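You operate a simulated robot arm through the tools that you are given. There is no shell and no other tool. Be economical: measure what you need, move in short steps, check, and stop when the job is done.

You are at the controls of a simulated two-armed robot. One attempt, no reset.

## Task
Take the hand brush and put it on the low shelf of the belt table. Put the small hook weight on the counter top away on the top of the measuring bench. Take the point three shim on the small bench top and put it away on the top of the measuring bench. Take the paint stick tube and put it on the clear patch of the stock table. Open the counter drawer, fetch the gold ferrule and set it inside and shut the drawer again. Put the short vial on the clear patch of the stock table away on the top of the measuring bench. Do these in any order. Set down upright: paint stick tube, short vial.
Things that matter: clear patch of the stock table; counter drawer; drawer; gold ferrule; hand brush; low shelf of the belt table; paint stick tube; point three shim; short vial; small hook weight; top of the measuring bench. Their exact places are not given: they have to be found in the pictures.

Only the result counts: the job must be done as asked and must still hold three seconds after the hand-in. Knocking over, shifting, dropping, spilling or breaking anything else fails it.

## Robot
Two 7-joint arms with fingered hands on one trunk, on a base that drives. Base frame: it is fixed to the floor where the robot stands at the start and does not move with it; the origin is under the middle of the robot, x ahead of it, y to its left, z up; the surface under the hand at the start is at about z = 920. Units: mm, rad, N and s.
The left shoulder is at the start at [60, 126, 1088], the right one opposite. With the tool pointing down near the work surface each hand reaches from about 380 to 720 mm from the robot's upright axis, wherever it stands, measured 20 degrees to its own side. Places, roughly: clear patch of the stock table [-1500, 700, 900]; counter drawer [400, -700, 700]; drawer [500, -700, 700]; gold ferrule (3x3x3 cm) [-1700, 1300, 900]; hand brush (29x4x8 cm) [500, -100, 200]; low shelf of the belt table [-1700, 2000, 200]; paint stick tube [1250, -1000, 1000]; point three shim [1000, -750, 1000]; short vial [-1500, 750, 1000]; small hook weight [250, -250, 1000]; top of the measuring bench [-1600, 5000, 900]. Payload 2.5 kg a hand.
Tool frame (each hand has its own): the origin (TCP) lies between the finger pads and is the grasp point; the fingertips stand 30 mm ahead of it; z points along the fingers, y is the line along which they close. Largest opening 104 mm; the body of the gripper starts 35 mm behind the TCP. The gripper is a hand of 5 fingers: y runs from the thumb to the fingers, the wrist lies at [-15, -104, -178] in the tool frame, and closing takes about 1.5 s.
Orientation is that of the tool frame in the base frame, as [roll, pitch, yaw] about the fixed x, y, z axes, in that order (R = Rz(yaw) Ry(pitch) Rx(roll)). With the fingers straight down and the wrist toward the robot, the tool's x, y and z point along [0, 1, 0], [1, 0, 0] and [0, 0, -1] of the base frame.

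## Interface
- The arms move only by the tool send_rows. It takes "left_increments", "right_increments" or both (then of equal length, played together; a hand with none holds still); each is a list that holds one entry, the list of rows, each a list of 6 numbers: the shift along the base's x, y, z in mm, then the turn, a rotation vector about the base's x, y, z in degrees. In form: [[[dx, dy, dz, rx, ry, rz], ...]]. A call has 1 to 20 rows; each row shifts and turns the commanded pose from where the row before left it. "left_hand" and "right_hand" are, for a hand that has rows, the closure, from 0 (fully open) to 1 (shut), set as the call begins (left out, the last holds). Each row takes 0.2 s and may step no farther than 50 mm and 0.15 rad from the row before; otherwise, or with a gripper value out of range, the whole call is refused. Where a pose cannot be reached the arm comes as near as it can. A force on the tool above 40 N (or 10 N above the force at the start of the call, whichever is more), or a blocked arm, ends the call early, and 0.2 s more pass. Each finger travels about 153 mm/s and halts on what it meets, pressing with about 29 N; the grip force reading is that of the motor and also rises with nothing between the fingers. The clock runs only during rows and for 0.2 s after the last one: add rows that do not move to give the fingers time. The reply holds the time, the measured pose of the TCP, the force on the tool along the base axes, the opening and the grip force, in the units named above and with some noise, with the torque about the TCP (base axes, N m) and any sound that the robot's microphone picked up.
- Cameras (640 x 400 px; columns grow to the right, rows downward): "scene" is now at [116.1, -40.6, 1289.9]; the picture's right is [-0.49, -0.87, 0.00], its down [-0.56, 0.32, -0.76] and it looks along [0.66, -0.38, -0.65] (base axes); focal length 214 px, centre (320, 200). "left" rides on the left gripper at [-80, -78, -141] in its tool frame; the picture's right is [-0.78, -0.30, 0.56], its down [0.54, -0.78, 0.33] and it looks along [0.33, 0.56, 0.76] (tool axes); focal length 247 px, centre (320, 200). "right" rides on the right gripper at [80, -78, -141] in its tool frame; the picture's right is [-0.78, 0.30, -0.56], its down [-0.54, -0.78, 0.33] and it looks along [-0.33, 0.56, 0.76] (tool axes); focal length 247 px, centre (320, 200).
- capture(camera): a new picture of that camera. It takes no simulated time.
- slide_trunk(by): slides the trunk up (or, below 0, down) by that many mm; the arms and the scene camera ride with it, the base frame stays. It gives what a move gives, with no picture.
- steer(legs): drives the robot by 1 to 6 legs, each [ahead, left, turn to the left] in mm, mm and rad, along the robot's own axes; the way and the turn of a leg run together, so that a leg with both is an arc; at most 1500 mm and 3.142 rad a leg. The arms and the cameras ride along, it lands a little off, and it stops where it bumps. It gives what a move gives.
- finger_targets(index, middle, ring, little, thumb_bend, thumb_turn, hand): sets how far each is bent, from 0 (flat) to 1 (curled in); at 0.3 the hand is open as for a grip, at 0.7 the pads meet at the TCP. One left out holds its place. A second passes; each finger stops where it meets its share of the squeeze, and holds until it gets a number again. A gripper value or a shape takes the hand back. It gives what a move gives, with no picture; readings hold the bend of each and the force on index, middle, ring, little, thumb and palm. thumb_turn goes from beside the hand (0) to across from the fingers (1), as for a grip.
- grasp_type(shape, hand): the hand has 5 fingers and takes this shape, open, in about a second: jaw (thumb against the fingers, like two jaws); tri (thumb and two fingers); tip (a fingertip pinch); poke (one finger out to press); point (the index stretched); flat (the hand flat); cup (the hand cupped); fist (a fist). The gripper value then closes the fingers along that shape, each until it touches; the sizes above hold for jaw. It gives what a move gives, with no picture.
- pan_tilt(pan, tilt): turns the head with the scene camera to pan (to the left, within 1.501 rad either way) and tilt (down, from -0.506 to 1.204), counted from straight ahead of the robot. It gives what a move gives.
- measure_at(camera, pixels): for up to 12 pixels [column, row] of the newest picture of that camera ("zoom" is the newest enlarged one), the place [x, y, z] in the base frame of the surface seen there, good to about 2 mm. It takes no simulated time.
- close_up(camera, box): a new picture of the part [left, top, right, bottom] of that camera's present view, enlarged. It takes no simulated time.
- close_job(): hands the job in; it is judged then, once.

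Go step by step. Measure first, check grasps and placings, and put right what went wrong. The budget is 138 turns and 172 pictures, counting those below and the enlarged ones. Unless the task says otherwise, let go and move clear before handing in, and close with one line.

The tools are called after "Call:" as name(argument=value, ...) on one line, values as JSON. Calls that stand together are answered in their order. send_rows: Moves the arms, as the interface text tells. Its arguments: {"type":"object","properties":{"left_increments":{"type":"array"},"left_hand":{"type":"number"},"right_increments":{"type":"array"},"right_hand":{"type":"number"}},"required":[]} The other tools are called the same way: slide_trunk (by) slides the trunk up or down; grasp_type (shape, hand) gives the hand a shape; finger_targets (index, middle, ring, little, thumb_bend, thumb_turn, hand) moves the fingers one by one; steer (legs) drives the base; pan_tilt (pan, tilt) turns the head that bears the scene camera; capture (camera) takes a picture; measure_at (camera, pixels) gives the place of the surface under pixels of a picture; close_up (camera, box) takes an enlarged picture of a part of a camera's view; close_job () hands the job in.

At the start:

```text
t: 0.0
left_tcp_pos: [531.8, -7.2, 1239.9]
left_orientation: [-3.141, 0.0, 1.573]
left_force: [0.0, 0.5, 0.7]
left_wrist_torque: [0.01, 0.0, 0.01]
left_grip_width: 103.8
left_grasp_force: 0.0
left_shape: jaw
left_bend: [0.3, 0.3, 0.3, 0.3, 0.3, 0.98]
left_finger forces: [0.1, 0.0, 0.0, 0.0, 0.0, 0.0]
right_tcp_pos: [359.3, -399.8, 1163.4]
right_orientation: [3.141, -0.16, 1.629]
right_force: [0.4, -0.6, -0.3]
right_wrist_torque: [0.01, 0.0, 0.03]
right_grip_width: 103.6
right_grasp_force: 0.0
right_shape: jaw
right_bend: [0.3, 0.3, 0.3, 0.3, 0.3, 0.98]
right_finger forces: [0.0, 0.0, 0.0, 0.0, 0.1, 0.1]
trunk travel left (down, up): [-483.0, 457.0]
robot x, y, heading: [-0.7, 0.9, -0.004]
head pan, tilt: [-0.517, 0.703]
```

scene: 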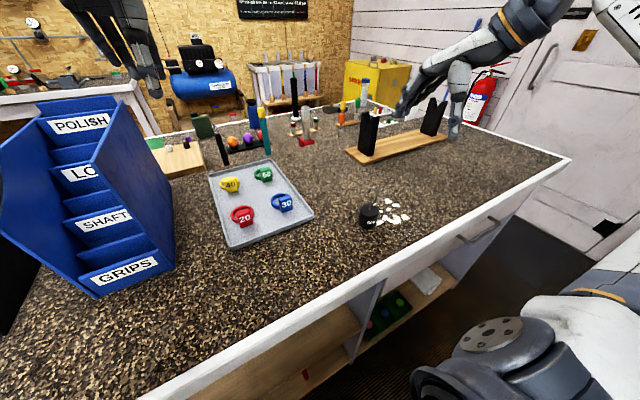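
right: 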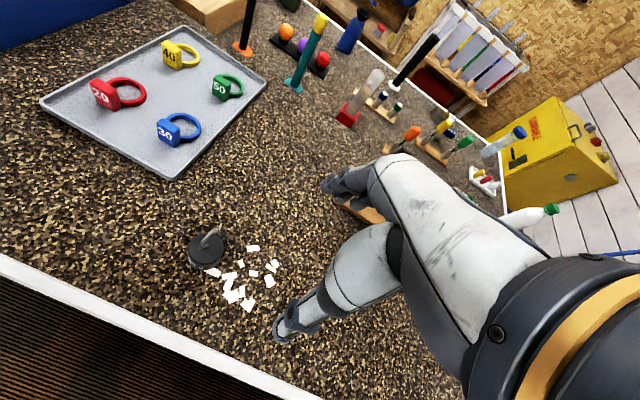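
left: 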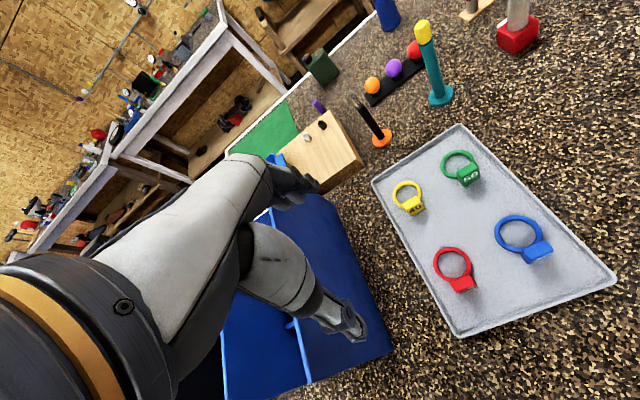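

The scene shows the black hook weight near (368,215), many tools at the far end, and a drawer handle at (478,232). I'll measure and enlarge.

Call:
close_up(camera="scene", box=[180, 40, 500, 240])

Call:
measure_at(camera="scene", pixels=[[368, 215], [368, 207], [478, 232], [368, 278], [572, 158], [300, 290], [420, 285], [380, 318], [305, 375], [140, 395], [365, 85], [300, 140]])

Call:
close_up(camera="scene", box=[280, 200, 520, 400])

```text
2.00 times, centred on (340, 140) of scene
```

zoom: 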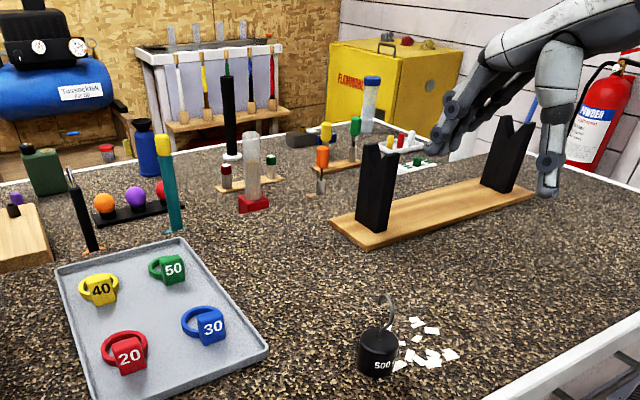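

```text
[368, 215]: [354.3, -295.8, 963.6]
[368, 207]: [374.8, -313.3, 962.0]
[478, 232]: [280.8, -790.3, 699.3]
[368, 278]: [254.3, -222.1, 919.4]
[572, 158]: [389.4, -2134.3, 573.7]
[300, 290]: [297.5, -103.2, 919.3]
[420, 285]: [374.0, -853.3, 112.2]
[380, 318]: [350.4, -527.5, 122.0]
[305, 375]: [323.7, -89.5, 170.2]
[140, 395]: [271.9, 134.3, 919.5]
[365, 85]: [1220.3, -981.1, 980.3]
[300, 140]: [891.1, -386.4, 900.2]
```

```text
2.00 times, centred on (400, 300) of scene
```

zoom: 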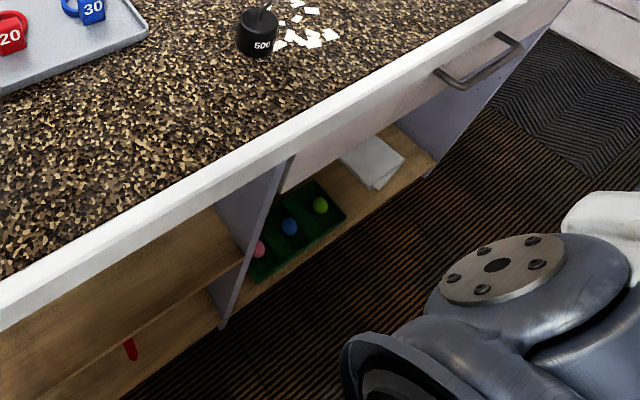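

The hook weight is at about [360,-300] on the counter (z 919). Next I look closer at the far items and low shelf.

Call:
pan_tilt(pan=-0.65, tilt=0.4)

Call:
capture(camera="scene")

Call:
close_up(camera="scene", box=[240, 110, 400, 210])

```text
t: 0.8
left_tcp_pos: [532.2, -6.7, 1238.8]
left_orientation: [-3.139, -0.001, 1.572]
left_force: [-0.5, -0.2, -0.4]
left_wrist_torque: [0.01, -0.01, 0.0]
left_grip_width: 103.8
left_grasp_force: 0.1
left_shape: jaw
left_bend: [0.3, 0.3, 0.3, 0.3, 0.3, 0.98]
left_finger forces: [0.1, 0.1, 0.0, 0.0, 0.0, 0.0]
right_tcp_pos: [359.1, -400.3, 1163.1]
right_orientation: [3.14, -0.16, 1.631]
right_force: [-0.5, 0.0, 0.1]
right_wrist_torque: [0.0, 0.0, 0.01]
right_grip_width: 104.3
right_grasp_force: 0.0
right_shape: jaw
right_bend: [0.3, 0.3, 0.3, 0.3, 0.3, 0.98]
right_finger forces: [0.0, 0.1, 0.0, 0.0, 0.0, 0.1]
trunk travel left (down, up): [-483.0, 457.0]
robot x, y, heading: [1.7, -1.1, 0.001]
head pan, tilt: [-0.649, 0.4]
```

```text
166 pictures are left
```

scene: 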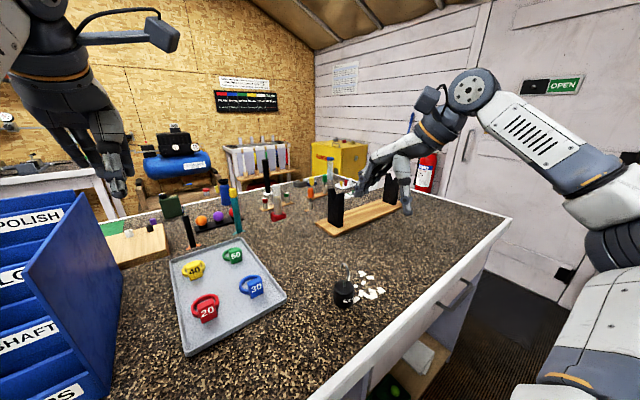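

```text
4.00 times, centred on (320, 160) of scene
```

zoom: 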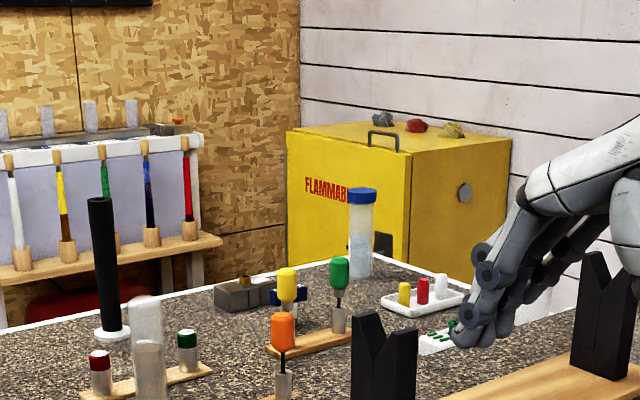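

Many small items at the far end; I measure them in the zoom.

Call:
measure_at(camera="zoom", pixels=[[362, 240], [362, 196], [286, 285], [338, 275], [282, 335], [436, 348], [422, 297], [100, 365], [187, 345], [240, 295], [320, 385], [108, 240]])

Call:
measure_at(camera="scene", pixels=[[400, 260], [205, 250], [290, 225], [511, 219], [345, 292], [135, 240], [20, 187], [100, 172], [190, 170], [240, 155], [340, 245], [270, 260]])

Call:
pan_tilt(pan=0.6, tilt=0.4)

Call:
capture(camera="scene")

Call:
pan_tilt(pan=1.5, tilt=0.3)

Call:
capture(camera="scene")

```text
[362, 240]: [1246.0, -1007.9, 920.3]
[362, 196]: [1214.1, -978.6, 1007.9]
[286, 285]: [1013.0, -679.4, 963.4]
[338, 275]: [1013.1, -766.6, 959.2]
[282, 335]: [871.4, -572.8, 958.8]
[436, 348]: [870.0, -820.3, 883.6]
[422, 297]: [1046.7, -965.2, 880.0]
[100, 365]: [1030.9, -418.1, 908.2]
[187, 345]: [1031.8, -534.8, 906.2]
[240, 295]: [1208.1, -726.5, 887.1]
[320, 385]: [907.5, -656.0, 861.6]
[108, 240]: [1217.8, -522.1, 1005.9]
```

```text
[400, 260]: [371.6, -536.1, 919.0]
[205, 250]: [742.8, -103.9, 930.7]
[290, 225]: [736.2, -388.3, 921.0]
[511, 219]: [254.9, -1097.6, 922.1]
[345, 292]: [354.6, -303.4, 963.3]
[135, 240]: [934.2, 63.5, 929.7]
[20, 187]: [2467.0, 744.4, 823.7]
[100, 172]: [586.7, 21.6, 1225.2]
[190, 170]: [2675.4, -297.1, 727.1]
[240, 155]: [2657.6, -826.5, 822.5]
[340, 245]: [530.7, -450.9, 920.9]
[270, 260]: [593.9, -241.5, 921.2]
```

```text
t: 2.2
left_tcp_pos: [531.1, -7.3, 1238.4]
left_orientation: [-3.14, -0.001, 1.572]
left_force: [-0.2, 0.2, 0.4]
left_wrist_torque: [-0.01, 0.01, 0.0]
left_grip_width: 103.7
left_grasp_force: 0.0
left_shape: jaw
left_bend: [0.3, 0.3, 0.3, 0.3, 0.3, 0.98]
left_finger forces: [0.0, 0.0, 0.1, 0.1, 0.0, 0.1]
right_tcp_pos: [359.5, -400.0, 1163.6]
right_orientation: [3.139, -0.16, 1.632]
right_force: [-0.5, 0.2, 0.1]
right_wrist_torque: [0.01, 0.02, 0.0]
right_grip_width: 103.9
right_grasp_force: 0.0
right_shape: jaw
right_bend: [0.3, 0.3, 0.3, 0.3, 0.3, 0.98]
right_finger forces: [0.0, 0.0, 0.0, 0.0, 0.0, 0.1]
trunk travel left (down, up): [-483.0, 457.0]
robot x, y, heading: [-0.6, 0.8, 0.003]
head pan, tilt: [0.6, 0.4]
```

```text
164 pictures are left
```

scene: 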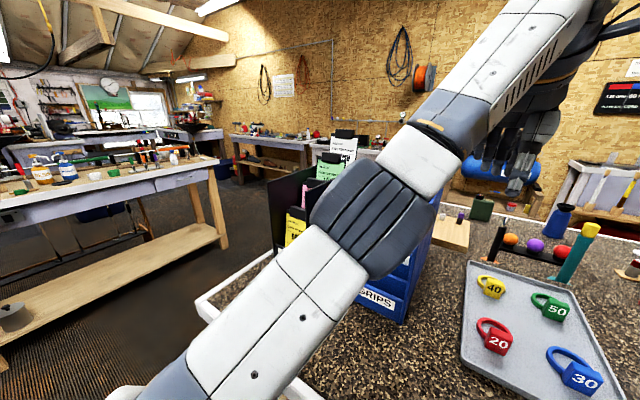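

```text
t: 3.4
left_tcp_pos: [530.7, -5.6, 1239.2]
left_orientation: [3.141, 0.0, 1.574]
left_force: [-0.7, 0.4, -0.7]
left_wrist_torque: [0.05, 0.01, -0.02]
left_grip_width: 103.7
left_grasp_force: 0.1
left_shape: jaw
left_bend: [0.3, 0.3, 0.3, 0.3, 0.3, 0.98]
left_finger forces: [0.1, 0.0, 0.1, 0.1, 0.1, 0.0]
right_tcp_pos: [359.0, -399.2, 1163.9]
right_orientation: [-3.142, -0.161, 1.629]
right_force: [0.1, -0.8, -0.7]
right_wrist_torque: [-0.02, 0.01, 0.0]
right_grip_width: 104.1
right_grasp_force: 0.1
right_shape: jaw
right_bend: [0.3, 0.3, 0.3, 0.3, 0.3, 0.98]
right_finger forces: [0.1, 0.0, 0.1, 0.0, 0.0, 0.0]
trunk travel left (down, up): [-483.0, 457.0]
robot x, y, heading: [-1.7, -1.6, 0.004]
head pan, tilt: [1.499, 0.3]
```

```text
163 pictures are left
```

scene: 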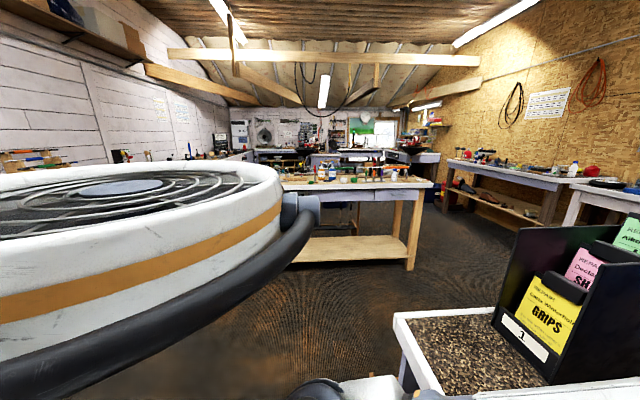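

The small bench sits beyond the counter (z≈870) with a blue-capped tube at [1246,-1008]. First I back away and lower the trunk to look for the brush under the counter.

Call:
steer(legs=[[-550, 0, 0]])

Call:
slide_trunk(by=-450)

Call:
pan_tilt(pan=-0.15, tilt=0.5)

Call:
capture(camera="scene")

```text
t: 6.6
left_tcp_pos: [-27.3, -2.4, 1238.5]
left_orientation: [-3.139, 0.0, 1.59]
left_force: [0.4, 0.4, 0.0]
left_wrist_torque: [-0.02, -0.03, -0.02]
left_grip_width: 103.8
left_grasp_force: 0.0
left_shape: jaw
left_bend: [0.3, 0.3, 0.3, 0.3, 0.3, 0.98]
left_finger forces: [0.0, 0.0, 0.0, 0.0, 0.0, 0.0]
right_tcp_pos: [-192.5, -398.9, 1163.2]
right_orientation: [3.136, -0.16, 1.648]
right_force: [0.3, 0.1, 0.7]
right_wrist_torque: [-0.01, -0.04, -0.04]
right_grip_width: 103.8
right_grasp_force: 0.1
right_shape: jaw
right_bend: [0.3, 0.3, 0.3, 0.3, 0.3, 0.98]
right_finger forces: [0.0, 0.0, 0.1, 0.1, 0.1, 0.0]
trunk travel left (down, up): [-483.0, 457.0]
robot x, y, heading: [-562.7, -6.1, 0.017]
head pan, tilt: [1.499, 0.3]
```

```text
refused: -450 is not a number from -400 to 400
```

```text
t: 8.3
left_tcp_pos: [-26.7, -1.6, 1238.9]
left_orientation: [-3.139, 0.001, 1.59]
left_force: [-1.0, 0.0, -0.8]
left_wrist_torque: [0.01, 0.01, 0.01]
left_grip_width: 103.7
left_grasp_force: 0.0
left_shape: jaw
left_bend: [0.3, 0.3, 0.3, 0.3, 0.3, 0.98]
left_finger forces: [0.0, 0.0, 0.0, 0.0, 0.0, 0.1]
right_tcp_pos: [-192.3, -398.9, 1163.8]
right_orientation: [3.137, -0.159, 1.647]
right_force: [-0.2, 0.3, -0.3]
right_wrist_torque: [0.02, -0.04, 0.03]
right_grip_width: 104.0
right_grasp_force: 0.1
right_shape: jaw
right_bend: [0.3, 0.3, 0.3, 0.3, 0.3, 0.98]
right_finger forces: [0.0, 0.0, 0.1, 0.0, 0.1, 0.0]
trunk travel left (down, up): [-483.0, 457.0]
robot x, y, heading: [-558.7, -3.0, 0.022]
head pan, tilt: [-0.15, 0.499]
```

```text
162 pictures are left
```

scene: 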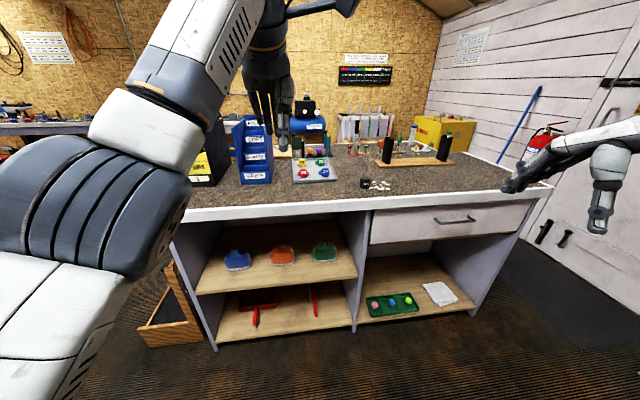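

The low compartment holds red items at (258,308) and (313,300). I lower the trunk and look closer.

Call:
slide_trunk(by=-380)

Call:
capture(camera="scene")

Call:
close_up(camera="scene", box=[200, 150, 400, 275])

```text
t: 12.0
left_tcp_pos: [-27.8, -2.4, 859.1]
left_orientation: [-3.14, 0.002, 1.591]
left_force: [-1.1, 0.6, 0.2]
left_wrist_torque: [0.03, -0.01, 0.01]
left_grip_width: 103.9
left_grasp_force: 0.0
left_shape: jaw
left_bend: [0.3, 0.3, 0.3, 0.3, 0.3, 0.98]
left_finger forces: [0.0, 0.1, 0.0, 0.0, 0.0, 0.0]
right_tcp_pos: [-192.3, -398.1, 783.4]
right_orientation: [3.141, -0.161, 1.648]
right_force: [0.1, 0.3, -0.5]
right_wrist_torque: [-0.02, 0.02, 0.04]
right_grip_width: 104.0
right_grasp_force: 0.1
right_shape: jaw
right_bend: [0.3, 0.3, 0.3, 0.3, 0.3, 0.98]
right_finger forces: [0.0, 0.0, 0.0, 0.0, 0.0, 0.0]
trunk travel left (down, up): [-103.0, 837.0]
robot x, y, heading: [-557.9, -6.6, 0.018]
head pan, tilt: [-0.15, 0.499]
```

```text
161 pictures are left
```

scene: 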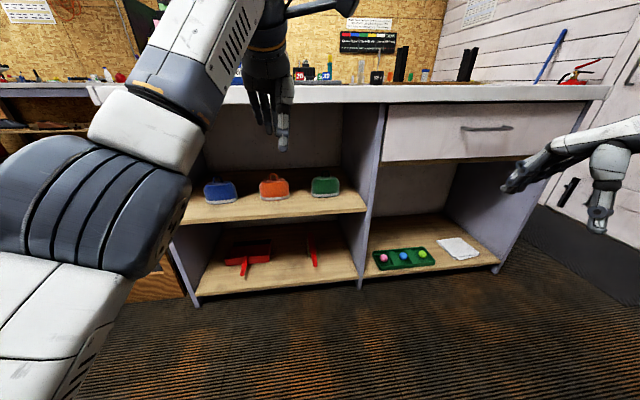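

```text
3.20 times, centred on (300, 212) of scene
```

zoom: 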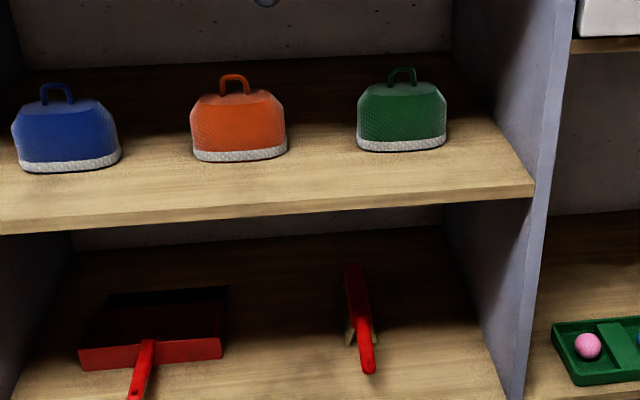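

The brush is the red item at zoom (360,320), handle toward us. Measuring.

Call:
measure_at(camera="zoom", pixels=[[369, 365], [364, 345], [358, 315], [352, 275], [350, 335], [376, 335], [395, 360], [300, 395], [300, 330], [520, 190], [495, 395], [145, 350]])

Call:
close_up(camera="scene", box=[280, 220, 350, 290])

Call:
measure_at(camera="scene", pixels=[[320, 282], [365, 205], [358, 285], [200, 300], [182, 215], [285, 212], [380, 110], [230, 262], [250, 255], [270, 245]])

```text
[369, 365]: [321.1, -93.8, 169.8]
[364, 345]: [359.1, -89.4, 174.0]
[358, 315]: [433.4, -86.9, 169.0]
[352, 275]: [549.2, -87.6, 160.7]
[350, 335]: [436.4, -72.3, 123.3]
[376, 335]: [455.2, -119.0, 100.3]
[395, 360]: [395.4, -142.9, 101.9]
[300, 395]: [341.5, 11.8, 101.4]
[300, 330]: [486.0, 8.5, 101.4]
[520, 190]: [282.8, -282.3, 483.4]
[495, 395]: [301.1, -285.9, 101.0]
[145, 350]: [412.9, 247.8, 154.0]
```

```text
5.71 times, centred on (315, 255) of scene
```

zoom: 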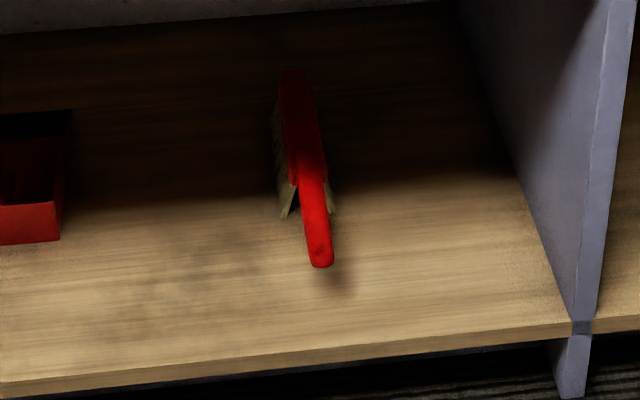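

```text
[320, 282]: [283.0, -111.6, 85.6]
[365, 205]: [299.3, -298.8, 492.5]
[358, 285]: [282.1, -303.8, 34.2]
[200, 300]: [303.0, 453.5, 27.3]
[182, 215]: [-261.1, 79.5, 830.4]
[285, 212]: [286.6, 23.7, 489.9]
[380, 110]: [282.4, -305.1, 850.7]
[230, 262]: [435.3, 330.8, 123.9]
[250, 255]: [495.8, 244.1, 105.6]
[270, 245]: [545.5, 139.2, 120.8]
```

The brush lies along x at y≈-90, handle from x 321 to 440 at z≈170 on a shelf at z 101. I lower the trunk, pull the right hand back, and turn the left hand so it closes along y, tilted 45° forward.

Call:
slide_trunk(by=-100)

Call:
send_rows(left_increments=[[[-5, 8, -31, 0, 0, 8.2], [-5, 9, -31, 0, 0, 8.2], [-5, 9, -31, 0, 0, 8.2], [-5, 9, -31, 0, 0, 8.2], [-5, 9, -31, 0, 0, 8.2], [-5, 9, -31, 0, 0, 8.2], [-5, 9, -31, 0, 0, 8.2], [-5, 9, -31, 0, 0, 8.2], [-5, 9, -31, 0, 0, 8.2], [-5, 9, -31, 0, 0, 8.2], [-5, 9, -31, 0, 0, 7], [-5, 9, -31, 0, -7.5, 0], [-5, 9, -31, 0, -7.5, 0], [-5, 9, -31, 0, -7.5, 0], [-5, 9, -31, 0, -7.5, 0], [-5, 9, -31, 0, -7.5, 0], [0, 0, -31, 0, -7.5, 0], [0, 0, 0, 0, 0, 0]]], right_increments=[[[-10, 0, 0, 0, 0, 0], [-10, 0, 0, 0, 0, 0], [-10, 0, 0, 0, 0, 0], [-10, 0, 0, 0, 0, 0], [-10, 0, 0, 0, 0, 0], [-10, 0, 0, 0, 0, 0], [-10, 0, 0, 0, 0, 0], [-10, 0, 0, 0, 0, 0], [-10, 0, 0, 0, 0, 0], [-10, 0, 0, 0, 0, 0], [-10, 0, 0, 0, 0, 0], [0, 0, 0, 0, 0, 0], [0, 0, 0, 0, 0, 0], [0, 0, 0, 0, 0, 0], [0, 0, 0, 0, 0, 0], [0, 0, 0, 0, 0, 0], [0, 0, 0, 0, 0, 0], [0, 0, 0, 0, 0, 0]]])

Call:
capture(camera="scene")

```text
t: 13.3
left_tcp_pos: [-27.6, -3.0, 759.7]
left_orientation: [-3.139, 0.0, 1.591]
left_force: [-0.4, -0.6, -0.4]
left_wrist_torque: [-0.02, 0.01, -0.04]
left_grip_width: 103.8
left_grasp_force: 0.1
left_shape: jaw
left_bend: [0.3, 0.3, 0.3, 0.3, 0.3, 0.98]
left_finger forces: [0.0, 0.1, 0.1, 0.0, 0.0, 0.1]
right_tcp_pos: [-192.7, -398.4, 683.6]
right_orientation: [3.138, -0.161, 1.647]
right_force: [0.0, 0.6, -1.2]
right_wrist_torque: [0.04, -0.01, 0.0]
right_grip_width: 103.9
right_grasp_force: 0.1
right_shape: jaw
right_bend: [0.3, 0.3, 0.3, 0.3, 0.3, 0.98]
right_finger forces: [0.0, 0.1, 0.0, 0.0, 0.0, 0.0]
trunk travel left (down, up): [-3.0, 937.0]
robot x, y, heading: [-559.7, -5.6, 0.016]
head pan, tilt: [-0.15, 0.499]
```

```text
t: 17.1
left_tcp_pos: [-107.4, 142.6, 231.0]
left_orientation: [-3.139, 0.786, -3.138]
left_force: [0.8, 0.0, -0.1]
left_wrist_torque: [0.01, -0.04, 0.02]
left_grip_width: 103.9
left_grasp_force: 0.0
left_shape: jaw
left_bend: [0.3, 0.3, 0.3, 0.3, 0.3, 0.98]
left_finger forces: [0.0, 0.1, 0.0, 0.0, 0.0, 0.0]
right_tcp_pos: [-302.2, -398.6, 682.5]
right_orientation: [3.137, -0.16, 1.649]
right_force: [0.0, -0.6, -0.3]
right_wrist_torque: [-0.05, -0.03, -0.01]
right_grip_width: 104.0
right_grasp_force: 0.1
right_shape: jaw
right_bend: [0.3, 0.3, 0.3, 0.3, 0.3, 0.98]
right_finger forces: [0.0, 0.1, 0.1, 0.0, 0.0, 0.0]
trunk travel left (down, up): [-3.0, 937.0]
robot x, y, heading: [-557.6, -7.6, 0.02]
head pan, tilt: [-0.15, 0.499]
```

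```text
158 pictures are left
```

scene: 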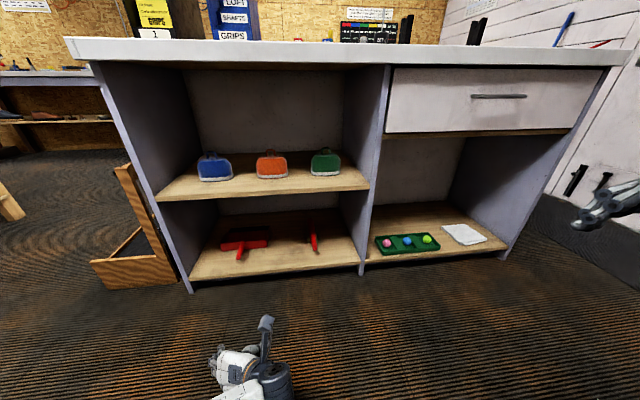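

The left hand took the pose exactly. Now I drive to bring it in front of the brush.

Call:
steer(legs=[[0, -235, -0.02], [270, 0, 0]])

Call:
capture(camera="scene")

Call:
capture(camera="left")

```text
t: 20.4
left_tcp_pos: [169.9, -94.4, 230.9]
left_orientation: [-3.138, 0.785, 3.127]
left_force: [0.3, 0.2, 0.3]
left_wrist_torque: [0.01, 0.04, -0.01]
left_grip_width: 103.7
left_grasp_force: 0.1
left_shape: jaw
left_bend: [0.3, 0.3, 0.3, 0.3, 0.3, 0.98]
left_finger forces: [0.0, 0.0, 0.0, 0.1, 0.1, 0.0]
right_tcp_pos: [-34.3, -630.9, 683.9]
right_orientation: [3.137, -0.161, 1.628]
right_force: [-0.4, 0.5, -0.2]
right_wrist_torque: [-0.01, 0.02, 0.0]
right_grip_width: 104.0
right_grasp_force: 0.3
right_shape: jaw
right_bend: [0.3, 0.3, 0.3, 0.3, 0.3, 0.98]
right_finger forces: [0.1, 0.1, 0.0, 0.0, 0.0, 0.1]
trunk travel left (down, up): [-3.0, 937.0]
robot x, y, heading: [-282.2, -234.6, -0.001]
head pan, tilt: [-0.15, 0.499]
```

```text
157 pictures are left
```

scene: 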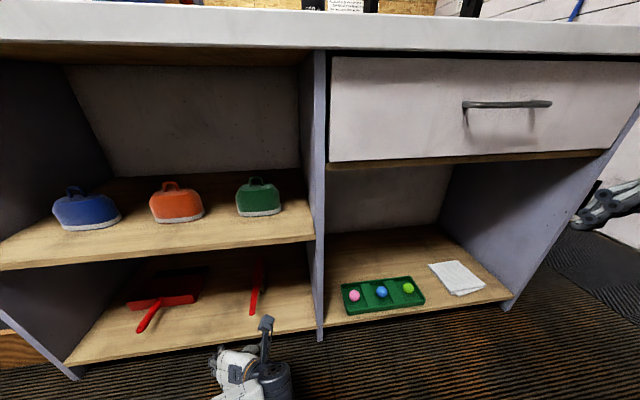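

```text
156 pictures are left
```

left: 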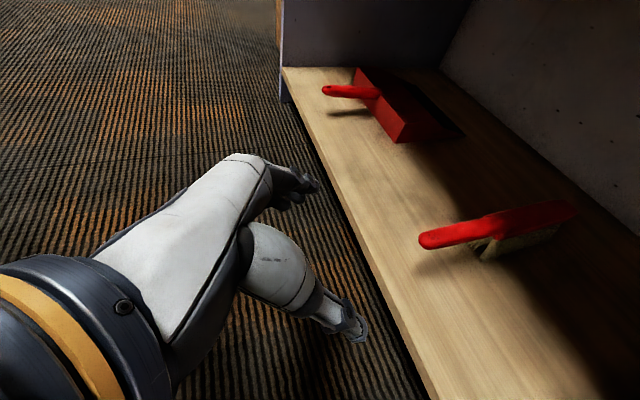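

The left camera shows the brush handle from (425,240) to (560,210). I measure it closely.

Call:
measure_at(camera="left", pixels=[[424, 240], [440, 228], [440, 246], [465, 220], [467, 238], [490, 228], [520, 215], [570, 212], [490, 252], [550, 237]])

Call:
close_up(camera="left", box=[400, 150, 640, 300])

```text
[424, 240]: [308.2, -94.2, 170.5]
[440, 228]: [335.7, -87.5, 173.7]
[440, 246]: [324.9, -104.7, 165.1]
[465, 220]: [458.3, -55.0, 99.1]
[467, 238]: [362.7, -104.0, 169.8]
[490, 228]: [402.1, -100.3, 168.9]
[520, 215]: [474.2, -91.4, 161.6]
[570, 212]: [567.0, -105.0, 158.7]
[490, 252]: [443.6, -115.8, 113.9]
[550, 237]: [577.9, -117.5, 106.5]
```

```text
2.67 times, centred on (520, 225) of left
```

zoom: 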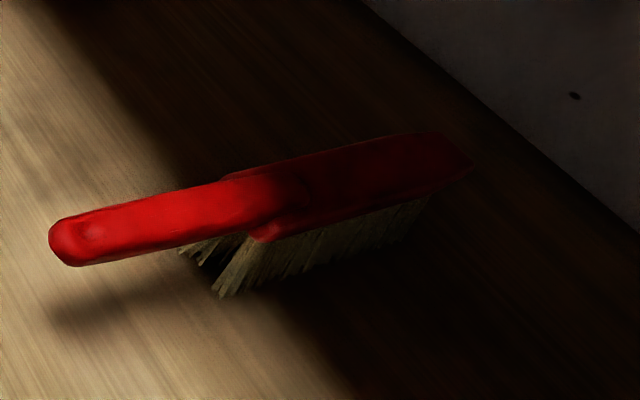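

Handle centre y≈-95, z≈165. I move in above it, tilt 10° steeper, and descend.

Call:
send_rows(left_increments=[[[35, 0, 5, 0, 5, 0], [35, 0, 0, 0, 5, 0], [35, 0, 0, 0, 0, 0], [35, 0, 0, 0, 0, 0], [35, 0, 0, 0, 0, 0], [35, 0, 0, 0, 0, 0], [0, 0, 0, 0, 0, 0], [0, 0, -22, 0, 0, 0], [0, 0, -22, 0, 0, 0], [0, 0, -22, 0, 0, 0], [0, 0, 0, 0, 0, 0]]], left_hand=0)

Call:
capture(camera="left")

```text
t: 22.8
left_tcp_pos: [323.2, -78.2, 191.4]
left_orientation: [-3.135, 0.613, 3.129]
left_force: [0.5, 0.3, 0.3]
left_wrist_torque: [0.0, -0.02, 0.0]
left_grip_width: 103.9
left_grasp_force: 0.0
left_shape: jaw
left_bend: [0.3, 0.3, 0.3, 0.3, 0.3, 0.98]
left_finger forces: [0.0, 0.0, 0.1, 0.0, 0.0, 0.0]
left hand out of reach, approached as far as the arm can: row 6, 8, 9, 10
right_tcp_pos: [-35.4, -630.8, 681.9]
right_orientation: [3.139, -0.16, 1.63]
right_force: [0.2, 0.2, 0.3]
right_wrist_torque: [-0.01, 0.01, -0.01]
right_grip_width: 103.9
right_grasp_force: 0.0
right_shape: jaw
right_bend: [0.3, 0.3, 0.3, 0.3, 0.3, 0.98]
right_finger forces: [0.1, 0.0, 0.0, 0.1, 0.0, 0.0]
trunk travel left (down, up): [-3.0, 937.0]
robot x, y, heading: [-283.2, -235.0, -0.005]
head pan, tilt: [-0.15, 0.499]
```

```text
154 pictures are left
```

left: 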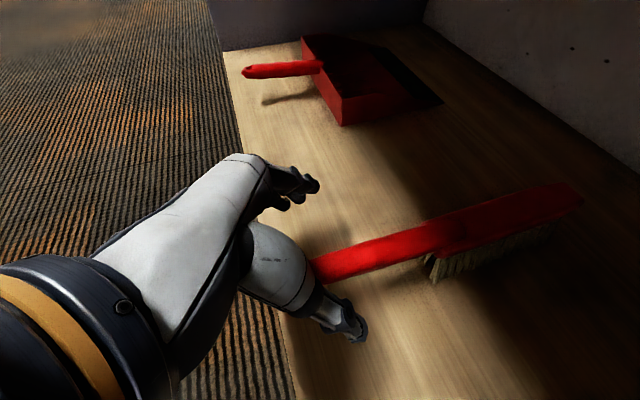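

Out of reach by about 60 mm. I pull back to a reachable pose, drive 110 mm closer, then redo the approach.

Call:
send_rows(left_increments=[[[-30, 0, 20, 0, 0, 0], [-30, 0, 20, 0, 0, 0], [-30, 0, 25, 0, 0, 0], [-30, 0, 0, 0, 0, 0], [-30, 0, 0, 0, 0, 0], [0, 0, 0, 0, 0, 0]]])

Call:
steer(legs=[[120, 0, 0]])

Call:
capture(camera="left")

```text
t: 24.2
left_tcp_pos: [178.0, -59.1, 263.0]
left_orientation: [3.088, 0.628, 3.103]
left_force: [0.4, -0.5, 0.7]
left_wrist_torque: [-0.02, -0.03, 0.02]
left_grip_width: 103.9
left_grasp_force: 0.1
left_shape: jaw
left_bend: [0.3, 0.3, 0.3, 0.3, 0.3, 0.98]
left_finger forces: [0.0, 0.1, 0.0, 0.1, 0.1, 0.0]
right_tcp_pos: [-34.4, -630.7, 681.6]
right_orientation: [3.137, -0.161, 1.628]
right_force: [-0.2, 0.4, -0.1]
right_wrist_torque: [0.01, 0.02, 0.0]
right_grip_width: 103.8
right_grasp_force: 0.1
right_shape: jaw
right_bend: [0.3, 0.3, 0.3, 0.3, 0.3, 0.98]
right_finger forces: [0.1, 0.0, 0.0, 0.0, 0.0, 0.0]
trunk travel left (down, up): [-3.0, 937.0]
robot x, y, heading: [-285.4, -229.6, 0.003]
head pan, tilt: [-0.15, 0.499]
```

```text
t: 25.4
left_tcp_pos: [298.2, -61.2, 260.3]
left_orientation: [3.088, 0.619, 3.098]
left_force: [-0.6, 1.3, 0.0]
left_wrist_torque: [0.01, 0.01, -0.02]
left_grip_width: 104.0
left_grasp_force: 0.1
left_shape: jaw
left_bend: [0.3, 0.3, 0.3, 0.3, 0.3, 0.98]
left_finger forces: [0.0, 0.0, 0.0, 0.0, 0.1, 0.1]
right_tcp_pos: [87.3, -632.4, 682.6]
right_orientation: [3.139, -0.161, 1.627]
right_force: [0.8, 0.0, 0.4]
right_wrist_torque: [0.02, -0.05, 0.0]
right_grip_width: 103.9
right_grasp_force: 0.2
right_shape: jaw
right_bend: [0.3, 0.3, 0.3, 0.3, 0.3, 0.98]
right_finger forces: [0.1, 0.0, 0.0, 0.0, 0.0, 0.0]
trunk travel left (down, up): [-3.0, 937.0]
robot x, y, heading: [-159.8, -232.5, -0.007]
head pan, tilt: [-0.15, 0.499]
```

```text
153 pictures are left
```

left: 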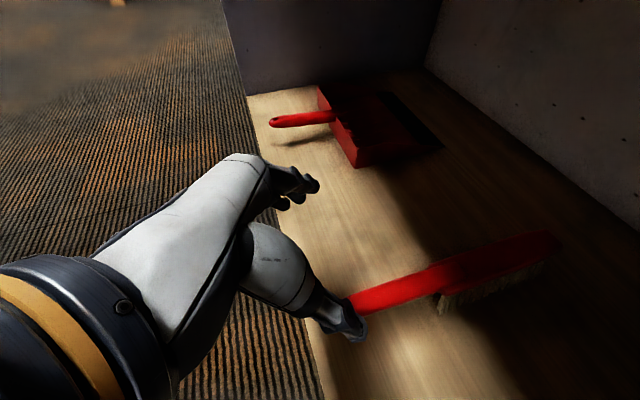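

Now I move from [298,-61,260] to [380,-94,235], then down to z≈168.

Call:
send_rows(left_increments=[[[20, -17, -10, 0, 0, 0], [20, -17, -10, 0, 0, 0], [20, 0, 0, 0, 0, 0], [22, 0, 0, 0, 0, 0], [0, 0, -20, 0, 0, 0], [0, 0, 0, 0, 0, 0], [0, 0, 0, 0, 0, 0]]])

Call:
capture(camera="left")

```text
t: 26.2
left_tcp_pos: [347.3, -30.6, 236.2]
left_orientation: [2.92, 0.611, 3.034]
left_force: [-0.2, 0.1, 0.0]
left_wrist_torque: [-0.02, -0.03, -0.02]
left_grip_width: 103.8
left_grasp_force: 0.0
left_shape: jaw
left_bend: [0.3, 0.3, 0.3, 0.3, 0.3, 0.98]
left_finger forces: [0.1, 0.0, 0.0, 0.0, 0.0, 0.0]
right_tcp_pos: [86.9, -632.6, 682.0]
right_orientation: [3.14, -0.162, 1.627]
right_force: [-0.2, 0.3, 0.5]
right_wrist_torque: [0.0, 0.01, 0.01]
right_grip_width: 104.1
right_grasp_force: 0.1
right_shape: jaw
right_bend: [0.3, 0.3, 0.3, 0.3, 0.3, 0.98]
right_finger forces: [0.1, 0.0, 0.0, 0.0, 0.1, 0.0]
trunk travel left (down, up): [-3.0, 937.0]
robot x, y, heading: [-159.5, -236.2, -0.0]
head pan, tilt: [-0.15, 0.499]
stopped in row 3 (left hand): the arm was blocked; the commanded pose is now the measured one
```

```text
152 pictures are left
```

left: 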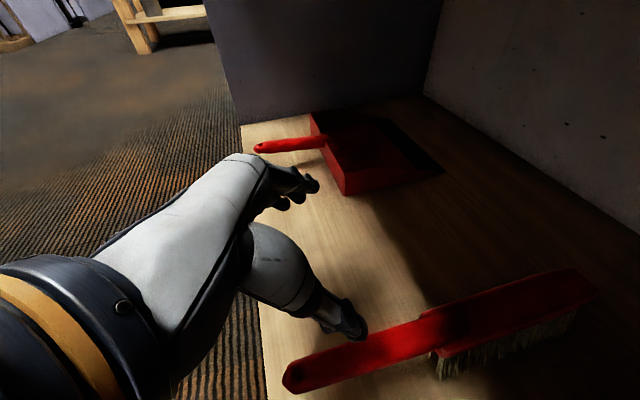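

The arm got blocked and drifted. I look down with the head to see what the arm touches.

Call:
pan_tilt(pan=0.2, tilt=1.1)

Call:
capture(camera="scene")

Call:
capture(camera="right")

```text
t: 27.2
left_tcp_pos: [347.0, -31.2, 236.4]
left_orientation: [2.92, 0.607, 3.035]
left_force: [1.0, 0.2, 0.2]
left_wrist_torque: [0.04, 0.0, 0.01]
left_grip_width: 103.7
left_grasp_force: 0.0
left_shape: jaw
left_bend: [0.3, 0.3, 0.3, 0.3, 0.3, 0.98]
left_finger forces: [0.0, 0.1, 0.0, 0.1, 0.1, 0.1]
right_tcp_pos: [86.5, -632.2, 681.8]
right_orientation: [3.137, -0.16, 1.628]
right_force: [-0.1, 0.2, -0.6]
right_wrist_torque: [0.02, -0.02, -0.02]
right_grip_width: 103.8
right_grasp_force: 0.0
right_shape: jaw
right_bend: [0.3, 0.3, 0.3, 0.3, 0.3, 0.98]
right_finger forces: [0.0, 0.0, 0.0, 0.0, 0.0, 0.0]
trunk travel left (down, up): [-3.0, 937.0]
robot x, y, heading: [-159.4, -231.4, -0.004]
head pan, tilt: [0.201, 1.1]
```

```text
151 pictures are left
```

scene: 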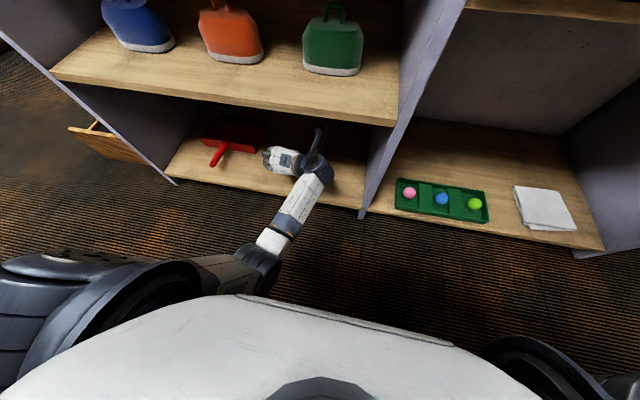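

```text
150 pictures are left
```

right: 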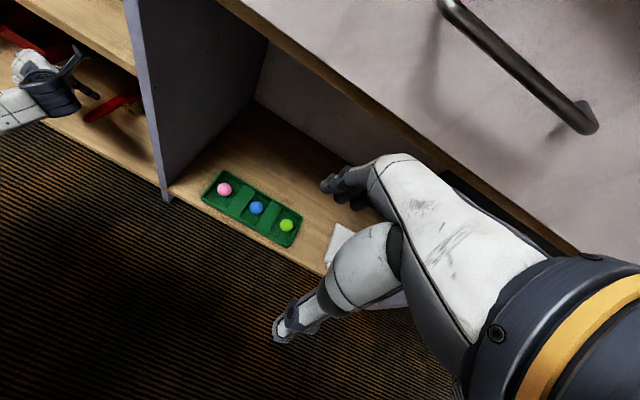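

The left elbow seems jammed against the torso. I retract, restore the orientation, and shift the robot right so the arm works further out.

Call:
send_rows(left_increments=[[[-35, 0, 5, -5.2, 0, -0.5], [-35, 0, 5, -5.1, 0, -0.6], [-35, 0, 0, 0, 0, 0], [-35, 0, 0, 0, 0, 0], [0, 0, 0, 0, 0, 0]]])

Call:
steer(legs=[[-80, 0, 0], [0, -120, 0]])

```text
t: 27.8
left_tcp_pos: [352.4, 5.2, 341.6]
left_orientation: [2.983, 0.834, 3.053]
left_force: [-0.2, 0.0, 0.6]
left_wrist_torque: [-0.03, 0.03, -0.01]
left_grip_width: 104.3
left_grasp_force: 0.0
left_shape: jaw
left_bend: [0.3, 0.3, 0.3, 0.3, 0.3, 0.97]
left_finger forces: [0.0, 0.0, 0.0, 0.0, 0.0, 0.0]
right_tcp_pos: [87.8, -631.2, 684.1]
right_orientation: [3.141, -0.16, 1.626]
right_force: [1.5, 0.0, 0.0]
right_wrist_torque: [-0.01, -0.02, -0.01]
right_grip_width: 104.2
right_grasp_force: 0.1
right_shape: jaw
right_bend: [0.3, 0.3, 0.3, 0.3, 0.3, 0.98]
right_finger forces: [0.0, 0.1, 0.0, 0.1, 0.0, 0.1]
trunk travel left (down, up): [-3.0, 937.0]
robot x, y, heading: [-160.9, -231.4, -0.007]
head pan, tilt: [0.201, 1.1]
stopped in row 3 (left hand): the arm was blocked; the commanded pose is now the measured one
```

```text
t: 29.7
left_tcp_pos: [270.5, -110.2, 341.1]
left_orientation: [2.983, 0.833, 3.058]
left_force: [1.0, 0.2, 0.6]
left_wrist_torque: [0.01, 0.01, 0.0]
left_grip_width: 103.7
left_grasp_force: 0.1
left_shape: jaw
left_bend: [0.3, 0.3, 0.3, 0.3, 0.3, 0.97]
left_finger forces: [0.0, 0.1, 0.1, 0.0, 0.1, 0.0]
right_tcp_pos: [9.2, -748.7, 681.6]
right_orientation: [3.139, -0.161, 1.63]
right_force: [0.3, 0.4, 0.2]
right_wrist_torque: [-0.04, 0.04, -0.02]
right_grip_width: 104.2
right_grasp_force: 0.1
right_shape: jaw
right_bend: [0.3, 0.3, 0.3, 0.3, 0.3, 0.98]
right_finger forces: [0.1, 0.0, 0.0, 0.1, 0.0, 0.0]
trunk travel left (down, up): [-3.0, 937.0]
robot x, y, heading: [-241.8, -352.5, -0.0]
head pan, tilt: [0.201, 1.1]
```

The hand ended higher than commanded. Checking the arm's present state.

Call:
capture(camera="scene")

Call:
capture(camera="left")

```text
149 pictures are left
```

scene: 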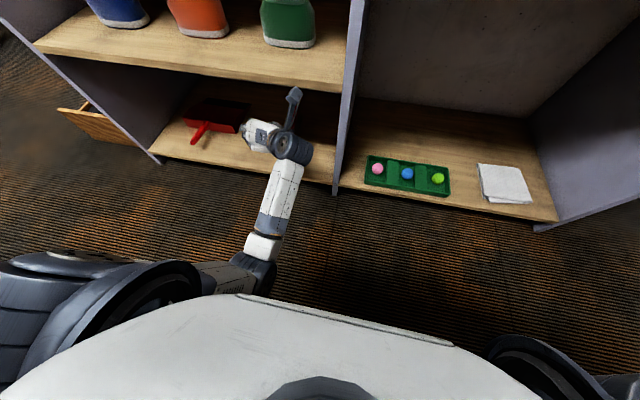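

```text
148 pictures are left
```

left: 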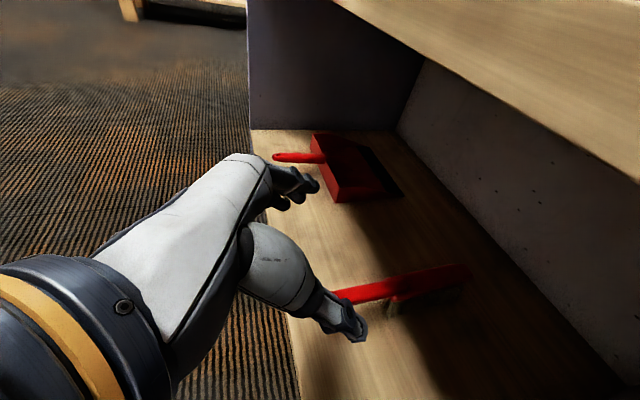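

I now restore the tilt and go to about [330,-94,240].

Call:
send_rows(left_increments=[[[0, 8, -10, -3.4, 6.4, -0.6], [0, 8, -10, -3.4, 6.4, -0.6], [20, 0, -25, 0, 0, 0], [20, 0, -25, 0, 0, 0], [20, 0, -25, 0, 0, 0], [0, 0, 0, 0, 0, 0]]])

```text
t: 31.1
left_tcp_pos: [332.9, -96.6, 245.3]
left_orientation: [-3.128, 0.618, -3.133]
left_force: [0.0, -0.7, 0.6]
left_wrist_torque: [0.02, -0.01, 0.02]
left_grip_width: 103.9
left_grasp_force: 0.1
left_shape: jaw
left_bend: [0.3, 0.3, 0.3, 0.3, 0.3, 0.97]
left_finger forces: [0.0, 0.0, 0.0, 0.0, 0.0, 0.0]
right_tcp_pos: [9.3, -749.5, 682.4]
right_orientation: [3.14, -0.16, 1.63]
right_force: [0.3, 0.3, -0.1]
right_wrist_torque: [-0.01, -0.01, -0.02]
right_grip_width: 103.9
right_grasp_force: 0.0
right_shape: jaw
right_bend: [0.3, 0.3, 0.3, 0.3, 0.3, 0.98]
right_finger forces: [0.1, 0.1, 0.0, 0.1, 0.1, 0.1]
trunk travel left (down, up): [-3.0, 937.0]
robot x, y, heading: [-240.6, -353.7, -0.002]
head pan, tilt: [0.201, 1.1]
```

Reached as commanded now. Forward 47 and down to z≈167.

Call:
send_rows(left_increments=[[[25, 0, -10, 0, 0, 0], [22, 0, -10, 0, 0, 0], [0, 0, -20, 0, 0, 0], [0, 0, -20, 0, 0, 0], [0, 0, -18, 0, 0, 0], [0, 0, 0, 0, 0, 0]]])

Call:
capture(camera="left")

```text
t: 32.5
left_tcp_pos: [370.8, -90.7, 168.8]
left_orientation: [-3.13, 0.616, -3.132]
left_force: [-0.4, -0.9, -0.1]
left_wrist_torque: [-0.02, 0.0, 0.0]
left_grip_width: 103.9
left_grasp_force: 0.1
left_shape: jaw
left_bend: [0.3, 0.3, 0.3, 0.3, 0.3, 0.97]
left_finger forces: [0.0, 0.0, 0.1, 0.0, 0.0, 0.1]
left hand out of reach, approached as far as the arm can: row 5
right_tcp_pos: [9.4, -749.4, 681.8]
right_orientation: [3.138, -0.159, 1.63]
right_force: [-1.2, 0.1, 1.0]
right_wrist_torque: [0.03, 0.0, 0.03]
right_grip_width: 104.0
right_grasp_force: 0.1
right_shape: jaw
right_bend: [0.3, 0.3, 0.3, 0.3, 0.3, 0.98]
right_finger forces: [0.1, 0.0, 0.0, 0.0, 0.0, 0.0]
trunk travel left (down, up): [-3.0, 937.0]
robot x, y, heading: [-238.0, -351.0, -0.003]
head pan, tilt: [0.201, 1.1]
```

```text
147 pictures are left
```

left: 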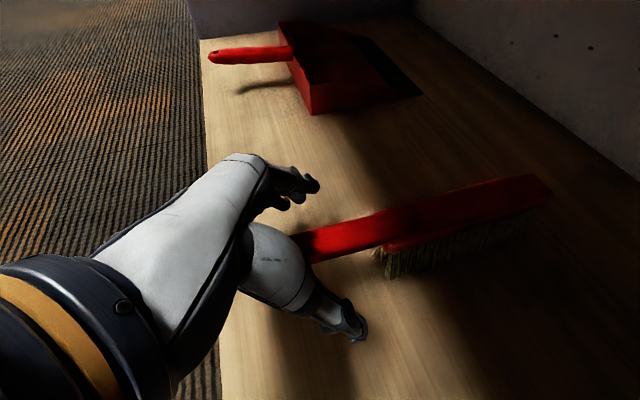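

The handle is between fingers and thumb at [371,-91,169]. Closing.

Call:
send_rows(left_increments=[[[0, 0, 0, 0, 0, 0], [0, 0, 0, 0, 0, 0], [0, 0, 0, 0, 0, 0], [0, 0, 0, 0, 0, 0], [0, 0, 0, 0, 0, 0], [0, 0, 0, 0, 0, 0], [0, 0, 0, 0, 0, 0], [0, 0, 0, 0, 0, 0]]], left_hand=1)

Call:
capture(camera="left")

```text
t: 34.3
left_tcp_pos: [369.5, -91.1, 168.7]
left_orientation: [-3.131, 0.613, -3.132]
left_force: [-0.3, -0.9, 0.7]
left_wrist_torque: [-0.02, -0.01, -0.05]
left_grip_width: 11.4
left_grasp_force: 29.4
left_shape: jaw
left_bend: [0.73, 0.7, 0.7, 0.7, 0.74, 1.0]
left_finger forces: [17.0, 6.1, 0.1, 1.5, 25.1, 0.0]
right_tcp_pos: [8.7, -750.8, 683.7]
right_orientation: [3.137, -0.16, 1.632]
right_force: [0.4, 0.5, 0.0]
right_wrist_torque: [0.01, 0.04, 0.0]
right_grip_width: 103.9
right_grasp_force: 0.0
right_shape: jaw
right_bend: [0.3, 0.3, 0.3, 0.3, 0.3, 0.98]
right_finger forces: [0.0, 0.0, 0.0, 0.0, 0.0, 0.0]
trunk travel left (down, up): [-3.0, 937.0]
robot x, y, heading: [-239.1, -349.9, -0.003]
head pan, tilt: [0.201, 1.1]
```

```text
146 pictures are left
```

left: 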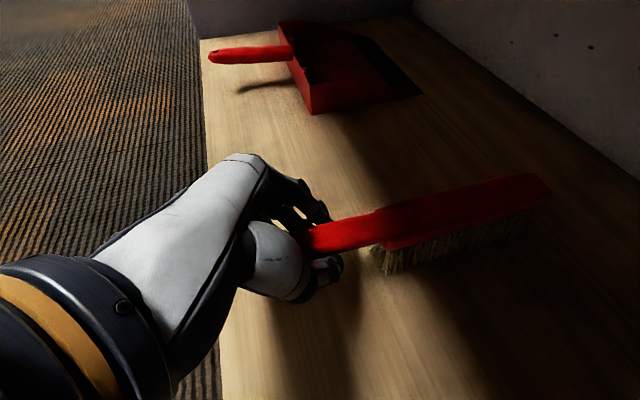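

Gripped (index 17 N, thumb 25 N). I lift 40 mm and check it follows.

Call:
send_rows(left_increments=[[[0, 0, 15, 0, 0, 0], [0, 0, 15, 0, 0, 0], [0, 0, 20, 0, 0, 0], [0, 0, 20, 0, 0, 0], [0, 0, 0, 0, 0, 0]]])

Call:
capture(camera="left")

```text
t: 35.5
left_tcp_pos: [371.9, -90.6, 238.6]
left_orientation: [-3.132, 0.611, -3.135]
left_force: [0.6, 0.0, -3.0]
left_wrist_torque: [-0.01, 0.28, -0.01]
left_grip_width: 11.1
left_grasp_force: 29.2
left_shape: jaw
left_bend: [0.73, 0.7, 0.7, 0.7, 0.74, 1.0]
left_finger forces: [17.3, 3.8, 0.1, 0.6, 24.0, 2.8]
right_tcp_pos: [9.9, -749.7, 681.5]
right_orientation: [3.136, -0.161, 1.631]
right_force: [-0.4, -0.1, 1.2]
right_wrist_torque: [0.02, 0.0, -0.01]
right_grip_width: 104.2
right_grasp_force: 0.0
right_shape: jaw
right_bend: [0.3, 0.3, 0.3, 0.3, 0.3, 0.98]
right_finger forces: [0.0, 0.0, 0.0, 0.1, 0.1, 0.1]
trunk travel left (down, up): [-3.0, 937.0]
robot x, y, heading: [-240.7, -353.6, -0.003]
head pan, tilt: [0.201, 1.1]
```

```text
145 pictures are left
```

left: 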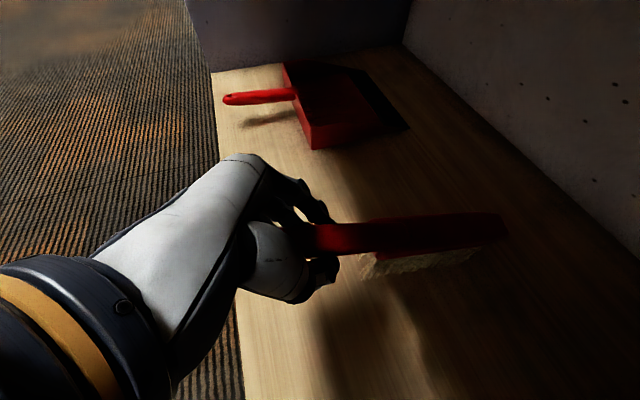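

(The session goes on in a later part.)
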